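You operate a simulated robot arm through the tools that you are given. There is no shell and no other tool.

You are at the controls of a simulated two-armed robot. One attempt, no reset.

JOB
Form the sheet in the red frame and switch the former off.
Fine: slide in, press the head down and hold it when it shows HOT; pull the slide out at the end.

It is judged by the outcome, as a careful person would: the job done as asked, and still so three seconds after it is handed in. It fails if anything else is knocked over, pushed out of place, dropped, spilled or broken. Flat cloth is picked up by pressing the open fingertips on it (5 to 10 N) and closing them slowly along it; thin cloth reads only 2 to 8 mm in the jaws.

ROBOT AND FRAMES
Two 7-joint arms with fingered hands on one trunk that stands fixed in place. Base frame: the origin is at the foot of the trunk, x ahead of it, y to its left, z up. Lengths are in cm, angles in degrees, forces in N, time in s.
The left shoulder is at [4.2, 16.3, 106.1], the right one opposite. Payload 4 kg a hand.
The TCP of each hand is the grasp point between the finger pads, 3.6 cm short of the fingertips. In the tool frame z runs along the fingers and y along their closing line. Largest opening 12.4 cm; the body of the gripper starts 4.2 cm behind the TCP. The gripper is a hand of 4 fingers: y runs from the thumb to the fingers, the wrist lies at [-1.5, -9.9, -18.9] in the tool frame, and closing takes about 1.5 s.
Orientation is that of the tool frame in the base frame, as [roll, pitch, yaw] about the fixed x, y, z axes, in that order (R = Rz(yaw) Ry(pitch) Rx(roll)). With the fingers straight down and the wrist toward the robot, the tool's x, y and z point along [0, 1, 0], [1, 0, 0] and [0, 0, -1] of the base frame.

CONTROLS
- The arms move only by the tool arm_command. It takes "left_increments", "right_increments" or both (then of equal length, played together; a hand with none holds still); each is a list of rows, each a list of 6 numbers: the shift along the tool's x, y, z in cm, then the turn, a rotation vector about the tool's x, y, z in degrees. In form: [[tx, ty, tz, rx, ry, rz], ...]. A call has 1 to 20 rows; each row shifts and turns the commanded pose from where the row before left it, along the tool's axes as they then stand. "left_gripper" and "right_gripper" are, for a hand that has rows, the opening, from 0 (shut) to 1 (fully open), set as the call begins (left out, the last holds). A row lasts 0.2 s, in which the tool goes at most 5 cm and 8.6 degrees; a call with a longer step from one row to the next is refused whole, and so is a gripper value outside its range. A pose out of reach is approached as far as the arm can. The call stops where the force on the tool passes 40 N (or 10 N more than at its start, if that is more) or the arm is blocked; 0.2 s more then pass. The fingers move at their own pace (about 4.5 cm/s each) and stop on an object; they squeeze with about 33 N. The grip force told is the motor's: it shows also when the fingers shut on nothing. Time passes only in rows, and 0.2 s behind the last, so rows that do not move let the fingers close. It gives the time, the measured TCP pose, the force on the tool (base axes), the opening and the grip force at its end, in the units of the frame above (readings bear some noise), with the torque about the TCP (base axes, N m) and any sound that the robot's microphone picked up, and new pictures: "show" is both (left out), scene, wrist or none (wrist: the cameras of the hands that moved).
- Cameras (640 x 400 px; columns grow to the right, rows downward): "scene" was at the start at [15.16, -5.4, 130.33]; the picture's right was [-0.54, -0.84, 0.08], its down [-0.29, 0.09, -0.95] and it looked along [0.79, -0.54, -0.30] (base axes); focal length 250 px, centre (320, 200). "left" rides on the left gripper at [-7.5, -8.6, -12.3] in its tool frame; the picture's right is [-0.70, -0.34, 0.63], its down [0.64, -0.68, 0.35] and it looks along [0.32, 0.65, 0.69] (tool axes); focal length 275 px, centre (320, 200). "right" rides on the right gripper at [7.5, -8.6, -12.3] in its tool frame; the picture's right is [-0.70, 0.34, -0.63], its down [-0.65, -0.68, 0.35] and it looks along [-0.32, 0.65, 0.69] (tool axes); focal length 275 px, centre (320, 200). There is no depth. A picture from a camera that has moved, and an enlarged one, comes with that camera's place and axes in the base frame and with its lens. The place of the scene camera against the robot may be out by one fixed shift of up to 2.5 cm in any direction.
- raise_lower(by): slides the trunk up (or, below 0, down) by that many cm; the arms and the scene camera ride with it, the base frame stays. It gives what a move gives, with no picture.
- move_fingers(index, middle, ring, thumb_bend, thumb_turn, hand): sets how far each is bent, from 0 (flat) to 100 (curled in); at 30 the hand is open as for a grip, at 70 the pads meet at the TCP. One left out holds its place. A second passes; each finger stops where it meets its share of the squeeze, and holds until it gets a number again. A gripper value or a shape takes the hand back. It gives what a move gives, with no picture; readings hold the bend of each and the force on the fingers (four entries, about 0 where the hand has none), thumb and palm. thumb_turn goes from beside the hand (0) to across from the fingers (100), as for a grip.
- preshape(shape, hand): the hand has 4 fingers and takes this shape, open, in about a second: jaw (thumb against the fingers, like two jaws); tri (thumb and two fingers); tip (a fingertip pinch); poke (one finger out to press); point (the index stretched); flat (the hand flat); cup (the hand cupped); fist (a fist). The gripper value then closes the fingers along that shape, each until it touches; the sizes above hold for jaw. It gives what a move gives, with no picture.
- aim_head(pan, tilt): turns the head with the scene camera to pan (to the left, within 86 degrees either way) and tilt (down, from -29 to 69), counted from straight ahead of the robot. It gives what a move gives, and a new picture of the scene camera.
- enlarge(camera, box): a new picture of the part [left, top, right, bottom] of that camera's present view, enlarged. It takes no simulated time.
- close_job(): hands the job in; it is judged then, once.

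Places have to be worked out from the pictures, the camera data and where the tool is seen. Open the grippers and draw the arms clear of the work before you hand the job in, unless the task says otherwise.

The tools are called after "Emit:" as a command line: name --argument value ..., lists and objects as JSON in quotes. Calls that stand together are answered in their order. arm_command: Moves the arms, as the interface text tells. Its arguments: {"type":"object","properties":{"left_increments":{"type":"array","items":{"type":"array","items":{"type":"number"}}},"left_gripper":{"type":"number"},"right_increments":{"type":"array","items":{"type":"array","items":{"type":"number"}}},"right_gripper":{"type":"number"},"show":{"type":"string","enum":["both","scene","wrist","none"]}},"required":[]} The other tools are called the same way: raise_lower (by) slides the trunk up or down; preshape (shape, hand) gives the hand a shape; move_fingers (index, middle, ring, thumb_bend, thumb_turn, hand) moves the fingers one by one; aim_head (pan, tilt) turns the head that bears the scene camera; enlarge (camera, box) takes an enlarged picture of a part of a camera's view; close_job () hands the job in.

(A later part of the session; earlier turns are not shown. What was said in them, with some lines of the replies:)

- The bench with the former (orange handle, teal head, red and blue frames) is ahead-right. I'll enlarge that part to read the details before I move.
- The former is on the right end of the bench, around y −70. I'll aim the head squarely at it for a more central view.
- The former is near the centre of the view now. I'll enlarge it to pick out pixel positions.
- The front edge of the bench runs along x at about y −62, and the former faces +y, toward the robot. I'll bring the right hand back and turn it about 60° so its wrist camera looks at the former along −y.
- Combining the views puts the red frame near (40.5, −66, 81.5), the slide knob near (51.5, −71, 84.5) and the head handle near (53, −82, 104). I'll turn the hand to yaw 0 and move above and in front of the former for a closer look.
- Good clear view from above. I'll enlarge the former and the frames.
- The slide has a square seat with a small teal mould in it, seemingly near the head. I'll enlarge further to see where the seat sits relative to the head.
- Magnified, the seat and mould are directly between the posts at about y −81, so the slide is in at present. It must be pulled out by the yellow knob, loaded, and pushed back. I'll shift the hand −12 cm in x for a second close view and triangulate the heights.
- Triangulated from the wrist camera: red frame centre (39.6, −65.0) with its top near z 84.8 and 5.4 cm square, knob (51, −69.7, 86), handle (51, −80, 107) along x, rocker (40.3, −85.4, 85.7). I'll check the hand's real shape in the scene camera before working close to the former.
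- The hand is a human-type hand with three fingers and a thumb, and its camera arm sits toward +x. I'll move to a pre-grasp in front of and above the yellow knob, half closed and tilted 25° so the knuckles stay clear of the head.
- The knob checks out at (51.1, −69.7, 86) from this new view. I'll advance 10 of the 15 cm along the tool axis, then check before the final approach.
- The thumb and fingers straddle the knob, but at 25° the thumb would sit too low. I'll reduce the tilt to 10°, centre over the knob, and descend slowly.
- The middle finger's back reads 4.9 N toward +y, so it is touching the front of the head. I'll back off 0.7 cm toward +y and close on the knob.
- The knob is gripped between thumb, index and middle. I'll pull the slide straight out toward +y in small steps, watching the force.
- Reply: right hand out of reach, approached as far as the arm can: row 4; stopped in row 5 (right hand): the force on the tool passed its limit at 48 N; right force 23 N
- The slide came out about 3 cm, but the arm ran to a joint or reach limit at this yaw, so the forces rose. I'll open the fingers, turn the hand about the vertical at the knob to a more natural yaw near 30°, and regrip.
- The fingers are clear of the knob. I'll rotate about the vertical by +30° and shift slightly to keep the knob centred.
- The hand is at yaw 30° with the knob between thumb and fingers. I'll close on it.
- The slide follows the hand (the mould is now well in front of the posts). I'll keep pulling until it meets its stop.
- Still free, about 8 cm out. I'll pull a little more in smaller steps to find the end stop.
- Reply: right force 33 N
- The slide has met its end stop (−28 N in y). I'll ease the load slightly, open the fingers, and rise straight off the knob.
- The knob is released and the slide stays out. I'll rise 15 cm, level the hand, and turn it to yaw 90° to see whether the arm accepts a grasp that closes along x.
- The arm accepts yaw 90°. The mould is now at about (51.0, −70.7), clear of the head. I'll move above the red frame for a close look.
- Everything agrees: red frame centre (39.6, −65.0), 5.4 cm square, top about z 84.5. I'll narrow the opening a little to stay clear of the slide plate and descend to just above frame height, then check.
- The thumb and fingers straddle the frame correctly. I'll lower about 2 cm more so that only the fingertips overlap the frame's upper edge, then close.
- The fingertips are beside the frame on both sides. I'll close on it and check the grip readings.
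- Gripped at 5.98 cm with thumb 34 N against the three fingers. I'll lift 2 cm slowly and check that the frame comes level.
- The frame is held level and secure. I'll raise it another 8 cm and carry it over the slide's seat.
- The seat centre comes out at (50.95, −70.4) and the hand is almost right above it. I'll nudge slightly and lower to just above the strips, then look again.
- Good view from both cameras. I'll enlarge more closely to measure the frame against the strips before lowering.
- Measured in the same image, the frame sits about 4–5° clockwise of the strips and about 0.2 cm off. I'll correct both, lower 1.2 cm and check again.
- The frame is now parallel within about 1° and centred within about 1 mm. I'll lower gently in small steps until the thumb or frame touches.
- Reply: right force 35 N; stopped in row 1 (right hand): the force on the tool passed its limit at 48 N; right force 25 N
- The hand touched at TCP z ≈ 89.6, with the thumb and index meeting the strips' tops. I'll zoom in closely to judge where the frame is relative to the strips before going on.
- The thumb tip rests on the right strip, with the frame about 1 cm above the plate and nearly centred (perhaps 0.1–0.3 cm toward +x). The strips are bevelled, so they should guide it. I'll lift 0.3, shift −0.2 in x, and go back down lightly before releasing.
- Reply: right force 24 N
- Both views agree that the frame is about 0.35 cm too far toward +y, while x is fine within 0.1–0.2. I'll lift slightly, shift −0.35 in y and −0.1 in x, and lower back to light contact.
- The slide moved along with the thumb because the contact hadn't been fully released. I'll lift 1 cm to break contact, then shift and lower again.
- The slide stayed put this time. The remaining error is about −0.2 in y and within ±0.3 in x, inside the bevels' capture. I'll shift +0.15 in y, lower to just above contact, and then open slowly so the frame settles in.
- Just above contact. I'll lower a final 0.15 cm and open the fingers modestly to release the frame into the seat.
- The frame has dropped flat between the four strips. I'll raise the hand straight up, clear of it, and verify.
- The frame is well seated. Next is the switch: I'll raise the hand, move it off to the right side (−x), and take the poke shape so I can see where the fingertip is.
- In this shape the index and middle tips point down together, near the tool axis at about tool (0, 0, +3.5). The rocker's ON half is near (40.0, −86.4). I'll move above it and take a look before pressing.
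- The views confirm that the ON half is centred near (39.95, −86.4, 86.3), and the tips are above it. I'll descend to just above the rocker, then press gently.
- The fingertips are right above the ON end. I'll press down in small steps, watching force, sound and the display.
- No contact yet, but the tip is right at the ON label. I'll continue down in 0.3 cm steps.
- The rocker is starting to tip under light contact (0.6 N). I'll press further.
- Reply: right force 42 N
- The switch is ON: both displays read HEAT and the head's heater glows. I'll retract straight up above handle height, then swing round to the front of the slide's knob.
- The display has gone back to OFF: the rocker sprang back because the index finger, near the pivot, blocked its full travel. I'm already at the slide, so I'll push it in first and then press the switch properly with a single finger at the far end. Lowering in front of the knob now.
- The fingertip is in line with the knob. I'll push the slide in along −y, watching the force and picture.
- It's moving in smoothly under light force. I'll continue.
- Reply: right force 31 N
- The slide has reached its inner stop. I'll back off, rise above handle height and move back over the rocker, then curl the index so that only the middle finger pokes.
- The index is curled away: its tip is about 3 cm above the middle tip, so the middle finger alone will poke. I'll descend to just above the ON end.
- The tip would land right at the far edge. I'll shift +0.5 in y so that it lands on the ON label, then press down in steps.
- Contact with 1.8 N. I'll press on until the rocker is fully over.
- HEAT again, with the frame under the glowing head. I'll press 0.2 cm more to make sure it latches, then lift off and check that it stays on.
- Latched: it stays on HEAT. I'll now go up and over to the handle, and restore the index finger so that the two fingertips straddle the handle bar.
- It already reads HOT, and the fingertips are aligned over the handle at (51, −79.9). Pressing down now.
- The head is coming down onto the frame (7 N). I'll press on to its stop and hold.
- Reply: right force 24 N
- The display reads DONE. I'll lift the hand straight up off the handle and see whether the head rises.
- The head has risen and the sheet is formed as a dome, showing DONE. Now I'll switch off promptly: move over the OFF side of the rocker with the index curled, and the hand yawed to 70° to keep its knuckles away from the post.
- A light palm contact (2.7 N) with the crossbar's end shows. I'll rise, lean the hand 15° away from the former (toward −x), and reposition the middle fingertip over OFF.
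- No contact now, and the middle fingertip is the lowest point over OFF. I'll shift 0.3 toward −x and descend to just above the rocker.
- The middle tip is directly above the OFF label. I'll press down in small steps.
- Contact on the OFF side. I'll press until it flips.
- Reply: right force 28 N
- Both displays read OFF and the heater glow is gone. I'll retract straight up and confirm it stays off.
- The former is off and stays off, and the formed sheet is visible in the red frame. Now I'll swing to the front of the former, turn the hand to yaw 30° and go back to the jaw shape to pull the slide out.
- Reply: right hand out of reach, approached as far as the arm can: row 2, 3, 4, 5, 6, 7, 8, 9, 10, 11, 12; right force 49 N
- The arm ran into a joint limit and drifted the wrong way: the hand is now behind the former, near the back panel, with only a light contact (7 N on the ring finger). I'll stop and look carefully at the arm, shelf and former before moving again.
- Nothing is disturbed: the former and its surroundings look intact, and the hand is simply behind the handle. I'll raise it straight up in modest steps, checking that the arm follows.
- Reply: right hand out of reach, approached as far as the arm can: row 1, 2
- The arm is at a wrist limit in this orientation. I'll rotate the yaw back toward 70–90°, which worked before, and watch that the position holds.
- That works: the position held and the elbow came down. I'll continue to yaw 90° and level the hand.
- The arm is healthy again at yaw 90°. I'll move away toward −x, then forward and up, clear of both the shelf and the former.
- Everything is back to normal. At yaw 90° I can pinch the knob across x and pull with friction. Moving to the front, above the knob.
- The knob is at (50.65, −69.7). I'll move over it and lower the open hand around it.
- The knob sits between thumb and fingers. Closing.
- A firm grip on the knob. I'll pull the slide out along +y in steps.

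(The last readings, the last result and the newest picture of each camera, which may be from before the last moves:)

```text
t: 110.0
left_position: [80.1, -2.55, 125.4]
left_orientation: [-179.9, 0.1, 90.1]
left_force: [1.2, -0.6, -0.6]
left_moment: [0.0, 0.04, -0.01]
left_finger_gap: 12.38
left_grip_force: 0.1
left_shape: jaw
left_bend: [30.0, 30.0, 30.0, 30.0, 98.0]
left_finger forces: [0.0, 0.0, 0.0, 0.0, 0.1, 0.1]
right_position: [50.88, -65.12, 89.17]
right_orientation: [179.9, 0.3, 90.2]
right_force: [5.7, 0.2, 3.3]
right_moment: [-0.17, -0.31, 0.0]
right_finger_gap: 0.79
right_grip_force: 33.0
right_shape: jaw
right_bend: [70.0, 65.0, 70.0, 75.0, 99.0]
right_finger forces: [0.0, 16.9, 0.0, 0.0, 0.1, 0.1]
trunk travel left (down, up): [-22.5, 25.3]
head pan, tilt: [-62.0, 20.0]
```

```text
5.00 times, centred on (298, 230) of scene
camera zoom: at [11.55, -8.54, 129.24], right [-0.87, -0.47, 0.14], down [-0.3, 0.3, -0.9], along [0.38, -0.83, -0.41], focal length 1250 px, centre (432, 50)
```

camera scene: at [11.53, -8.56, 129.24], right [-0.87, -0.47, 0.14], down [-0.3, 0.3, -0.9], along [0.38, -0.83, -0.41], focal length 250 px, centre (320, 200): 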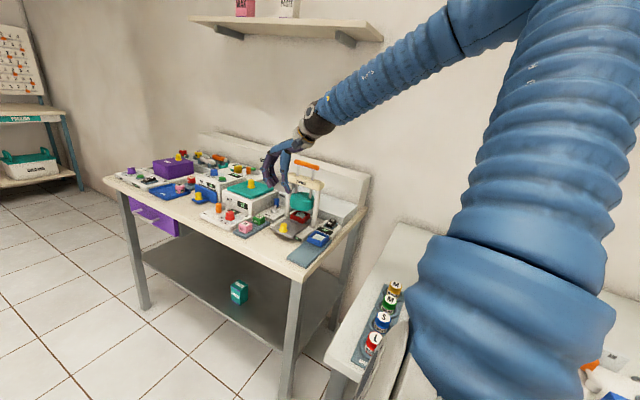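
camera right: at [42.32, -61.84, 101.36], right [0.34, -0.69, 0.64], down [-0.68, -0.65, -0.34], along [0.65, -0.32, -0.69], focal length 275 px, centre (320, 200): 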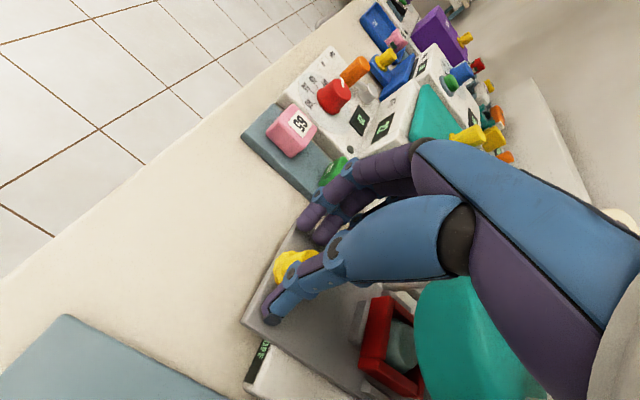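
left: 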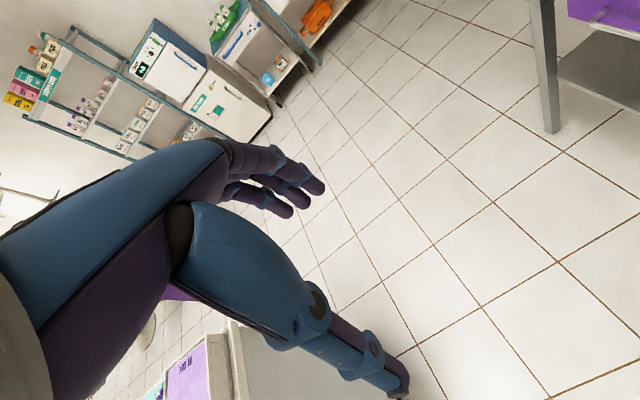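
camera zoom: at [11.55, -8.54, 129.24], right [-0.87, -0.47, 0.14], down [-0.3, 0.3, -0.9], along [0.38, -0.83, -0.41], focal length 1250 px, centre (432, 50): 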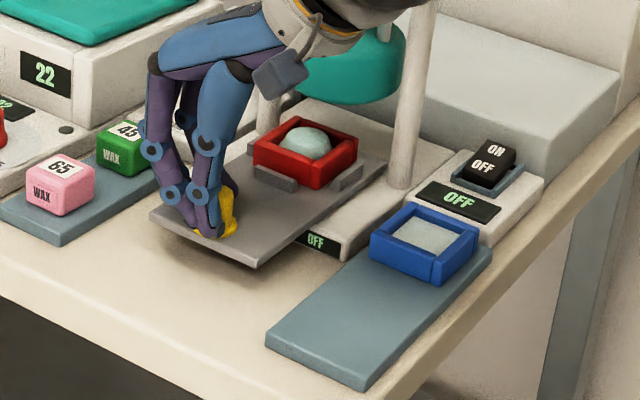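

Emit:
enlarge --camera "right" --box '[220, 180, 360, 330]'

Emit:
enlarge --camera "scene" --box '[280, 215, 305, 245]'

```text
2.67 times, centred on (290, 255) of right
camera zoom: at [42.32, -57.62, 101.39], right [0.34, -0.69, 0.64], down [-0.68, -0.65, -0.34], along [0.65, -0.32, -0.69], focal length 734 px, centre (400, 53)
```

zoom: 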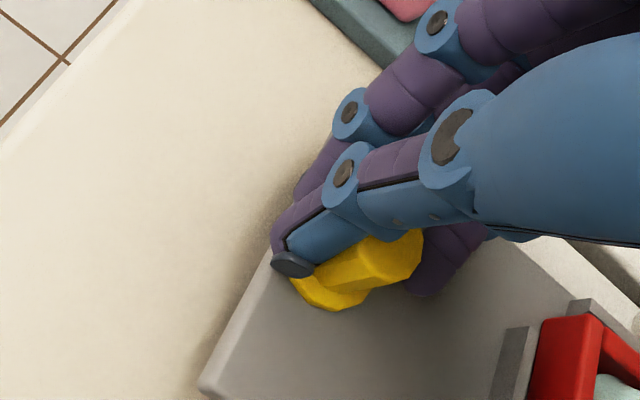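

```text
13.33 times, centred on (292, 230) of scene
camera zoom: at [11.55, -8.54, 129.24], right [-0.87, -0.47, 0.14], down [-0.3, 0.3, -0.9], along [0.38, -0.83, -0.41], focal length 3333 px, centre (687, -200)
```

zoom: 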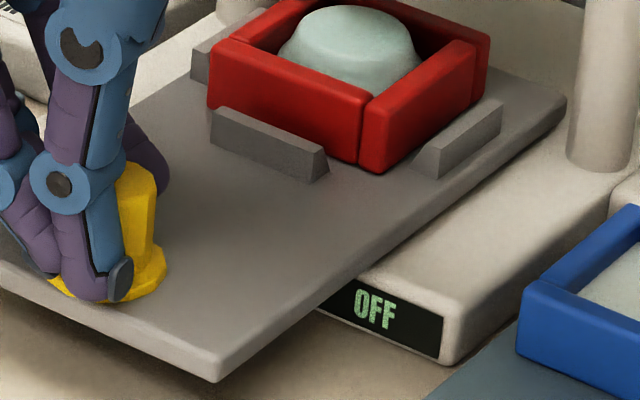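

The knob slipped slightly, but the ring finger is now hooked behind it, which pulls well. The sheet's dome in the red frame looks nicely formed. I'll continue pulling.

Emit:
arm_command --right_increments '[[0.9, 0, 0, 0, 0, 0], [0.9, 0, 0, 0, 0, 0], [0.9, 0, 0, 0, 0, 0], [0.9, 0, 0, 0, 0, 0], [0, 0, 0, 0, 0, 0]]' --show "none"

Emit:
enlarge --camera "scene" --box '[265, 190, 330, 270]'

Emit:
enlarge --camera "right" --box '[220, 180, 360, 330]'

```text
t: 111.2
left_position: [80.17, -2.69, 125.48]
left_orientation: [-180.0, 0.1, 90.0]
left_force: [-0.1, 0.2, 0.1]
left_moment: [0.01, -0.01, 0.01]
left_finger_gap: 12.38
left_grip_force: 0.0
left_shape: jaw
left_bend: [30.0, 30.0, 30.0, 30.0, 98.0]
left_finger forces: [0.0, 0.0, 0.1, 0.0, 0.0, 0.1]
right_position: [50.75, -61.61, 89.11]
right_orientation: [179.9, 0.3, 90.3]
right_force: [6.3, 0.0, 6.7]
right_moment: [-0.2, -0.36, -0.02]
right_finger_gap: 0.73
right_grip_force: 33.1
right_shape: jaw
right_bend: [70.0, 65.0, 70.0, 75.0, 99.0]
right_finger forces: [0.0, 17.5, 0.0, 0.1, 0.0, 0.0]
trunk travel left (down, up): [-22.5, 25.3]
head pan, tilt: [-62.0, 20.0]
```

```text
5.00 times, centred on (298, 230) of scene
camera zoom: at [11.54, -8.52, 129.24], right [-0.87, -0.47, 0.14], down [-0.3, 0.3, -0.9], along [0.38, -0.83, -0.41], focal length 1250 px, centre (432, 50)
```

zoom: 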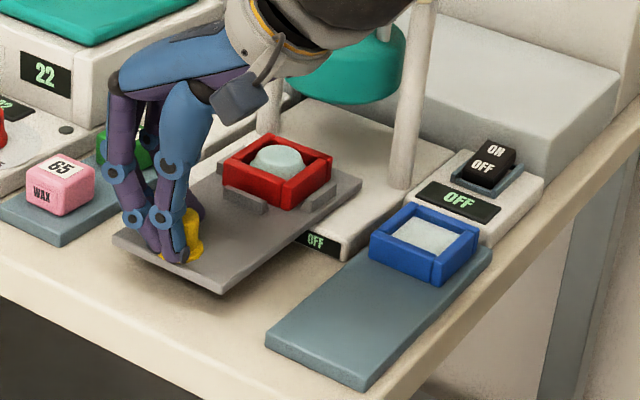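

```text
2.67 times, centred on (290, 255) of right
camera zoom: at [42.28, -54.04, 101.36], right [0.34, -0.69, 0.64], down [-0.68, -0.65, -0.34], along [0.65, -0.32, -0.69], focal length 734 px, centre (400, 53)
```

zoom: 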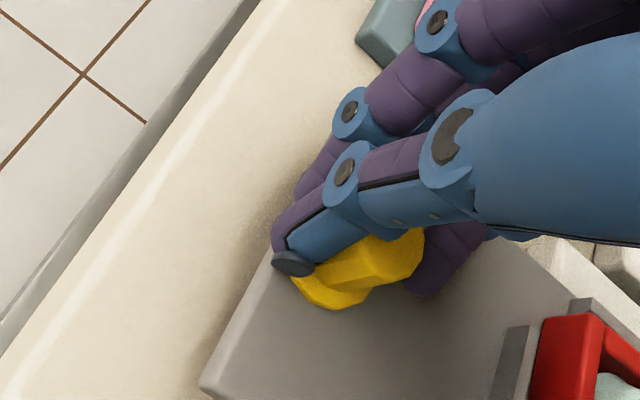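

Emit:
arm_command --right_increments '[[0.8, 0, 0, 0, 0, 0], [0.8, 0, 0, 0, 0, 0], [0.6, 0, 0, 0, 0, 0], [0.5, 0, 0, 0, 0, 0], [0, 0, 0, 0, 0, 0]]' --show "none"

Emit:
enlarge --camera "scene" --box '[265, 190, 330, 270]'

```text
t: 112.4
left_position: [80.03, -2.69, 125.47]
left_orientation: [-180.0, 0.1, 90.0]
left_force: [0.4, -0.4, 0.1]
left_moment: [0.01, -0.01, -0.02]
left_finger_gap: 12.39
left_grip_force: 0.0
left_shape: jaw
left_bend: [30.0, 30.0, 30.0, 30.0, 98.0]
left_finger forces: [0.0, 0.0, 0.0, 0.0, 0.0, 0.0]
right_position: [50.85, -58.92, 89.22]
right_orientation: [179.9, 0.3, 90.0]
right_force: [7.2, -6.9, 7.6]
right_moment: [-0.35, -0.37, 0.05]
right_finger_gap: 0.75
right_grip_force: 32.9
right_shape: jaw
right_bend: [70.0, 65.0, 70.0, 75.0, 99.0]
right_finger forces: [0.1, 17.2, 2.4, 0.0, 0.0, 0.1]
trunk travel left (down, up): [-22.5, 25.3]
head pan, tilt: [-62.0, 20.0]
```

```text
5.00 times, centred on (298, 230) of scene
camera zoom: at [11.55, -8.57, 129.23], right [-0.87, -0.47, 0.14], down [-0.3, 0.3, -0.9], along [0.38, -0.83, -0.41], focal length 1250 px, centre (432, 50)
```

zoom: 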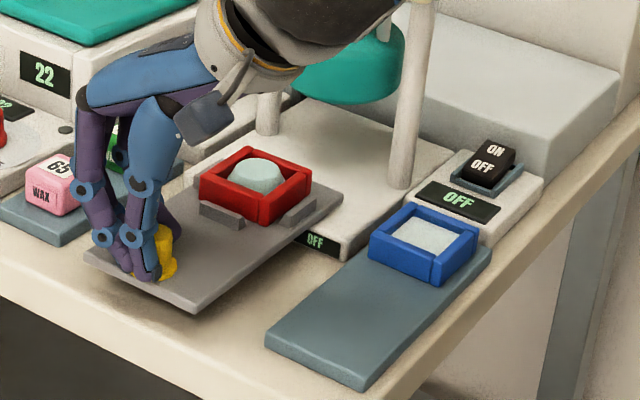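

The force in y is rising (−7 N), so this is about the stop. I'll pull a touch more to confirm it's fully out.

Emit:
arm_command --right_increments '[[0.3, 0, 0, 0, 0, 0], [0, 0, 0, 0, 0, 0]]' --show "none"

Emit:
enlarge --camera "scene" --box '[265, 190, 330, 270]'

```text
t: 113.0
left_position: [80.11, -2.85, 125.41]
left_orientation: [-179.9, 0.1, 90.0]
left_force: [-0.4, -0.6, -0.2]
left_moment: [-0.03, -0.01, -0.02]
left_finger_gap: 12.38
left_grip_force: 0.0
left_shape: jaw
left_bend: [30.0, 30.0, 30.0, 30.0, 98.0]
left_finger forces: [0.0, 0.0, 0.0, 0.0, 0.0, 0.1]
right_position: [50.84, -58.73, 89.15]
right_orientation: [179.8, 0.4, 90.1]
right_force: [9.2, -17.9, 6.4]
right_moment: [-0.58, -0.38, 0.17]
right_finger_gap: 0.64
right_grip_force: 32.6
right_shape: jaw
right_bend: [70.0, 65.0, 70.0, 75.0, 100.0]
right_finger forces: [0.0, 12.6, 18.9, 0.0, 0.0, 0.1]
trunk travel left (down, up): [-22.5, 25.3]
head pan, tilt: [-62.0, 20.0]
```

```text
5.00 times, centred on (298, 230) of scene
camera zoom: at [11.56, -8.66, 129.23], right [-0.87, -0.47, 0.14], down [-0.3, 0.3, -0.9], along [0.38, -0.83, -0.41], focal length 1250 px, centre (432, 50)
```

zoom: 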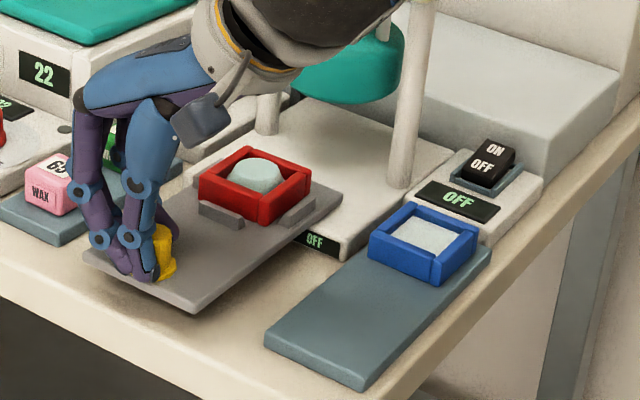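

The slide is fully out at its stop (−18 N). I'll ease the load, open the hand, and rise straight up.

Emit:
arm_command --right_increments '[[-0.15, 0, 0, 0, 0, 0], [0, 0, 0, 0, 0, 0]]' --show "none"

Emit:
arm_command --right_increments '[[0, 0, 0, 0, 0, 0], [0, 0, 0, 0, 0, 0], [0, 0, 0, 0, 0, 0], [0, 0, 0, 0, 0, 0], [0, 0, 0, 0, 0, 0]]' --right_gripper 0.45 --show "wrist"

Emit:
enlarge --camera "scene" --box '[265, 190, 330, 270]'

```text
t: 113.6
left_position: [80.0, -2.78, 125.48]
left_orientation: [-179.9, 0.0, 89.9]
left_force: [0.1, -0.2, 0.7]
left_moment: [-0.02, 0.01, 0.0]
left_finger_gap: 12.38
left_grip_force: 0.2
left_shape: jaw
left_bend: [30.0, 30.0, 30.0, 30.0, 98.0]
left_finger forces: [0.0, 0.1, 0.0, 0.1, 0.0, 0.0]
right_position: [50.92, -58.83, 89.0]
right_orientation: [179.9, 0.2, 90.2]
right_force: [9.1, -13.6, 6.2]
right_moment: [-0.48, -0.39, 0.12]
right_finger_gap: 0.64
right_grip_force: 33.0
right_shape: jaw
right_bend: [70.0, 65.0, 70.0, 75.0, 100.0]
right_finger forces: [0.0, 12.6, 15.3, 0.0, 0.0, 0.0]
trunk travel left (down, up): [-22.5, 25.3]
head pan, tilt: [-62.0, 20.0]
```

```text
t: 114.8
left_position: [80.16, -2.64, 125.37]
left_orientation: [-179.9, 0.0, 89.9]
left_force: [0.1, -0.5, -0.2]
left_moment: [0.02, 0.0, -0.01]
left_finger_gap: 12.35
left_grip_force: 0.1
left_shape: jaw
left_bend: [30.0, 30.0, 30.0, 30.0, 98.0]
left_finger forces: [0.0, 0.1, 0.0, 0.0, 0.1, 0.0]
right_position: [50.82, -58.68, 89.24]
right_orientation: [179.9, 0.3, 90.2]
right_force: [-0.6, 0.4, 0.4]
right_moment: [0.02, 0.0, -0.04]
right_finger_gap: 5.56
right_grip_force: 0.2
right_shape: jaw
right_bend: [44.0, 48.0, 46.0, 57.0, 100.0]
right_finger forces: [0.0, 0.1, 0.0, 0.1, 0.1, 0.0]
trunk travel left (down, up): [-22.5, 25.3]
head pan, tilt: [-62.0, 20.0]
camera right: at [42.26, -51.21, 101.32], right [0.34, -0.69, 0.64], down [-0.68, -0.65, -0.34], along [0.65, -0.32, -0.69], focal length 275 px, centre (320, 200)
```

right: 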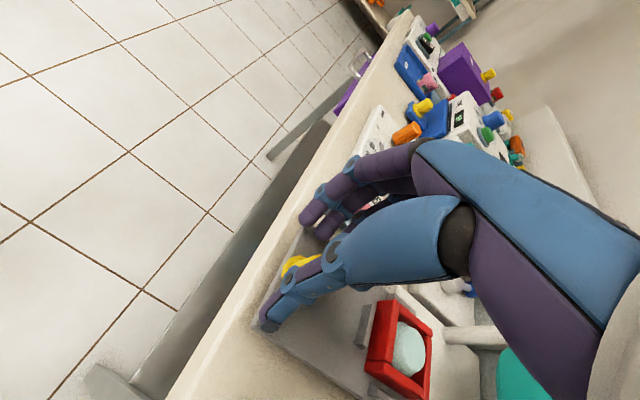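

```text
5.00 times, centred on (298, 230) of scene
camera zoom: at [11.52, -8.56, 129.24], right [-0.87, -0.47, 0.14], down [-0.3, 0.3, -0.9], along [0.38, -0.83, -0.41], focal length 1250 px, centre (432, 50)
```

zoom: 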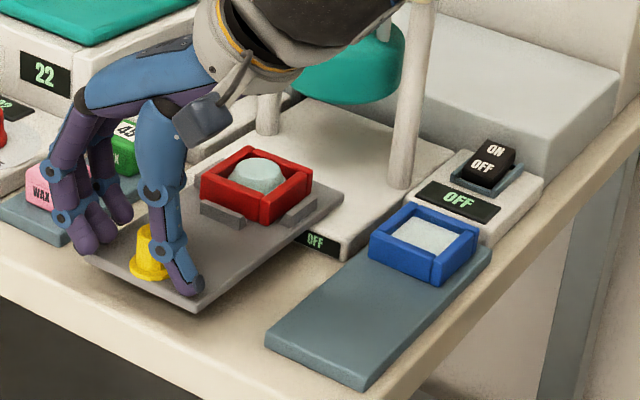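

The hand is open and clear. I'll rise straight up and draw the arm back to its starting area.

Emit:
arm_command --right_increments '[[0, 0, -2, 0, 0, 0], [0, 0, -3.5, 0, 0, 0], [0, 0, -4, 0, 0, 0], [0, 0, -4, 0, 0, 0], [0, 0, -4, 0, 0, 0], [0, 0, -4, 0, 0, 0], [0.8, -2.5, -3.2, 0, 0, 0], [0.8, -2.5, -3.2, 0, 0, 0], [0.8, -2.5, -3.2, 0, 0, 0], [0.8, -2.5, -3.2, 0, 0, 0], [0.8, -2.5, -3.2, 0, 0, 0], [0.8, -2.5, -3.0, 0, 0, 0], [0, 0, 0, 0, 0, 0]]' --right_gripper 1.0 --show "both"

Emit:
enlarge --camera "scene" --box '[250, 140, 370, 280]'

Emit:
enlarge --camera "scene" --box '[90, 120, 290, 260]'

```text
t: 117.6
left_position: [80.15, -2.71, 125.46]
left_orientation: [-180.0, 0.0, 89.9]
left_force: [-0.4, -0.6, 0.2]
left_moment: [-0.05, 0.0, 0.0]
left_finger_gap: 12.36
left_grip_force: 0.1
left_shape: jaw
left_bend: [30.0, 30.0, 30.0, 30.0, 98.0]
left_finger forces: [0.0, 0.0, 0.1, 0.0, 0.0, 0.0]
right_position: [36.4, -60.28, 128.38]
right_orientation: [179.9, 0.0, 90.7]
right_force: [0.2, 0.2, 0.3]
right_moment: [0.0, 0.05, -0.02]
right_finger_gap: 12.38
right_grip_force: 0.0
right_shape: jaw
right_bend: [30.0, 30.0, 30.0, 30.0, 98.0]
right_finger forces: [0.1, 0.0, 0.1, 0.0, 0.1, 0.0]
right hand out of reach, approached as far as the arm can: row 2, 7, 8, 9, 10, 11, 12
trunk travel left (down, up): [-22.5, 25.3]
head pan, tilt: [-62.0, 20.0]
camera scene: at [11.6, -8.55, 129.22], right [-0.87, -0.47, 0.14], down [-0.3, 0.3, -0.9], along [0.38, -0.83, -0.41], focal length 250 px, centre (320, 200)
camera right: at [27.85, -52.88, 140.54], right [0.34, -0.69, 0.64], down [-0.67, -0.65, -0.35], along [0.65, -0.31, -0.69], focal length 275 px, centre (320, 200)
```

scene: 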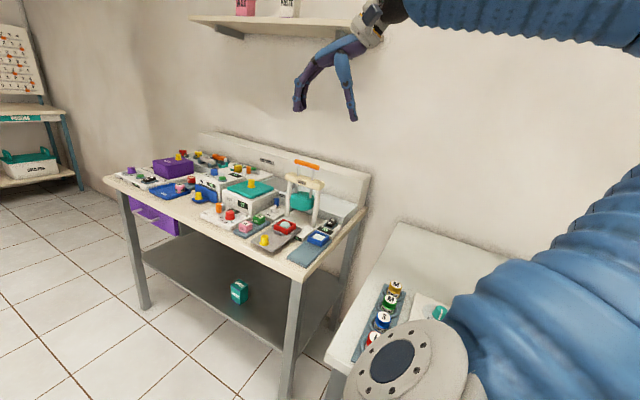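
right: 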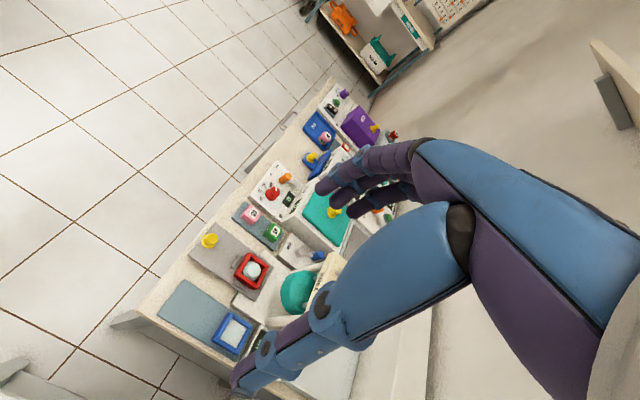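

```text
2.86 times, centred on (310, 210) of scene
camera zoom: at [11.6, -8.55, 129.22], right [-0.87, -0.47, 0.14], down [-0.3, 0.3, -0.9], along [0.38, -0.83, -0.41], focal length 714 px, centre (349, 171)
```

zoom: 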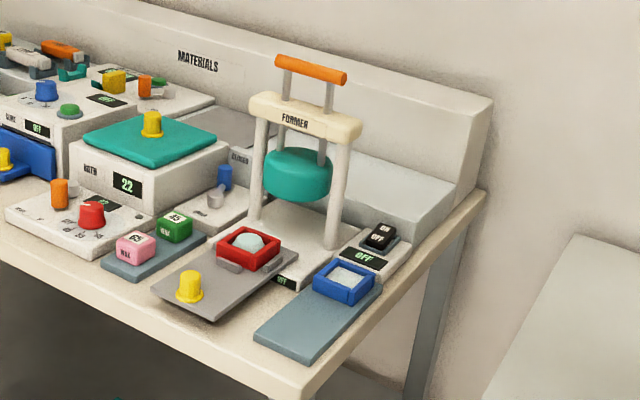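

```text
2.86 times, centred on (190, 190) of scene
camera zoom: at [11.6, -8.55, 129.22], right [-0.87, -0.47, 0.14], down [-0.3, 0.3, -0.9], along [0.38, -0.83, -0.41], focal length 714 px, centre (691, 229)
```

zoom: 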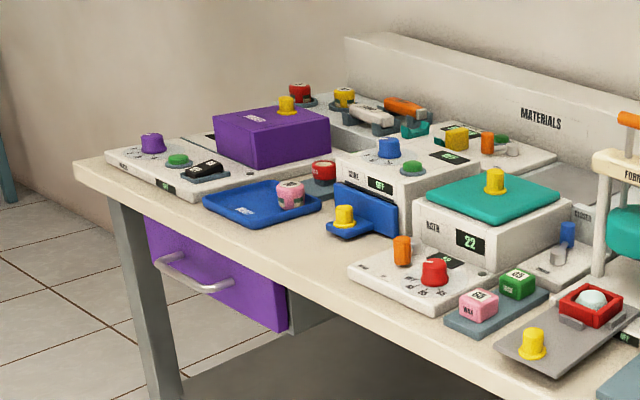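

The slide is out, the dome is formed in the red frame, and the switch is OFF. One last close look at the former and the shelf before handing in.

Emit:
enlarge --camera "scene" --box '[270, 190, 340, 270]'

Emit:
aim_head --pan -62 --tilt 8

```text
5.00 times, centred on (305, 230) of scene
camera zoom: at [11.6, -8.55, 129.22], right [-0.87, -0.47, 0.14], down [-0.3, 0.3, -0.9], along [0.38, -0.83, -0.41], focal length 1250 px, centre (395, 50)
```

zoom: 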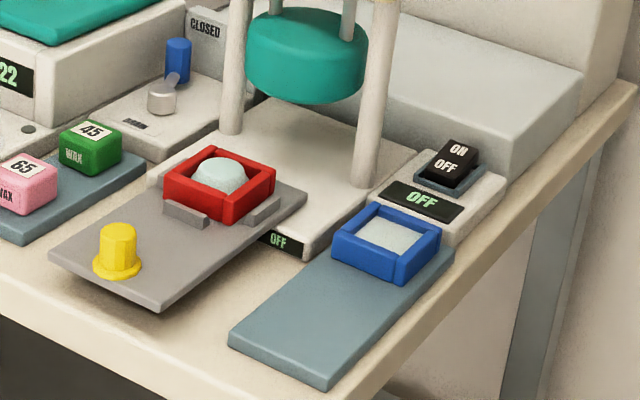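

```text
t: 118.4
left_position: [80.0, -2.6, 125.43]
left_orientation: [-180.0, 0.0, 90.0]
left_force: [0.0, 0.9, -0.1]
left_moment: [-0.01, -0.01, 0.0]
left_finger_gap: 12.37
left_grip_force: 0.0
left_shape: jaw
left_bend: [30.0, 30.0, 30.0, 30.0, 98.0]
left_finger forces: [0.1, 0.1, 0.0, 0.0, 0.0, 0.1]
right_position: [36.38, -60.28, 128.37]
right_orientation: [179.9, 0.1, 90.7]
right_force: [0.8, -1.2, 0.2]
right_moment: [-0.02, -0.01, -0.01]
right_finger_gap: 12.4
right_grip_force: 0.1
right_shape: jaw
right_bend: [30.0, 30.0, 30.0, 30.0, 98.0]
right_finger forces: [0.1, 0.0, 0.0, 0.1, 0.0, 0.0]
trunk travel left (down, up): [-22.5, 25.3]
head pan, tilt: [-62.0, 8.0]
camera scene: at [11.78, -8.51, 131.17], right [-0.87, -0.47, 0.14], down [-0.22, 0.12, -0.97], along [0.44, -0.87, -0.21], focal length 250 px, centre (320, 200)
```

scene: 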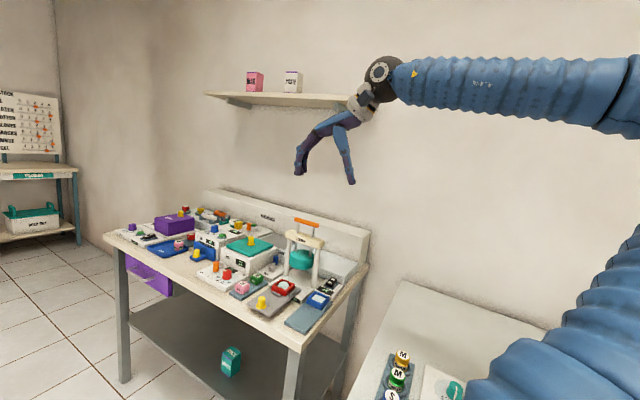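

All is in order: the formed sheet is in the red frame on the pulled-out slide, the former is off, nothing is disturbed, the shelf items are in place, and the hands are open and clear. Handing the job in.

Emit:
close_job

```text
The job is handed in.
```

The sheet in the red frame is formed, the former is switched off, and the slide is pulled out with the frame still seated on it. The job has been handed in. Both displays read OFF at the last look, and nothing on the bench or shelf looked out of place.

- **Forming:** I placed the frame in the slide's seat, pushed the slide in and switched the former on. It was already showing HOT when I reached the handle. I pressed the head down and held it until DONE appeared. The head rose on its own and left a dome in the sheet.
- **First switch-on didn't latch:** The rocker sprang back to OFF after my first press. Pressing again with one finger on the ON end made it stay on.
- **Arm drift:** After switching off, the right arm hit a joint limit and drifted behind the former, touching the back panel (up to about 48 N as the fingers opened). I brought it back out, and nothing looked moved.

The hands are open and clear of the work. The right hand ended up above the bench near where it started, because the arm couldn't reach any further back.
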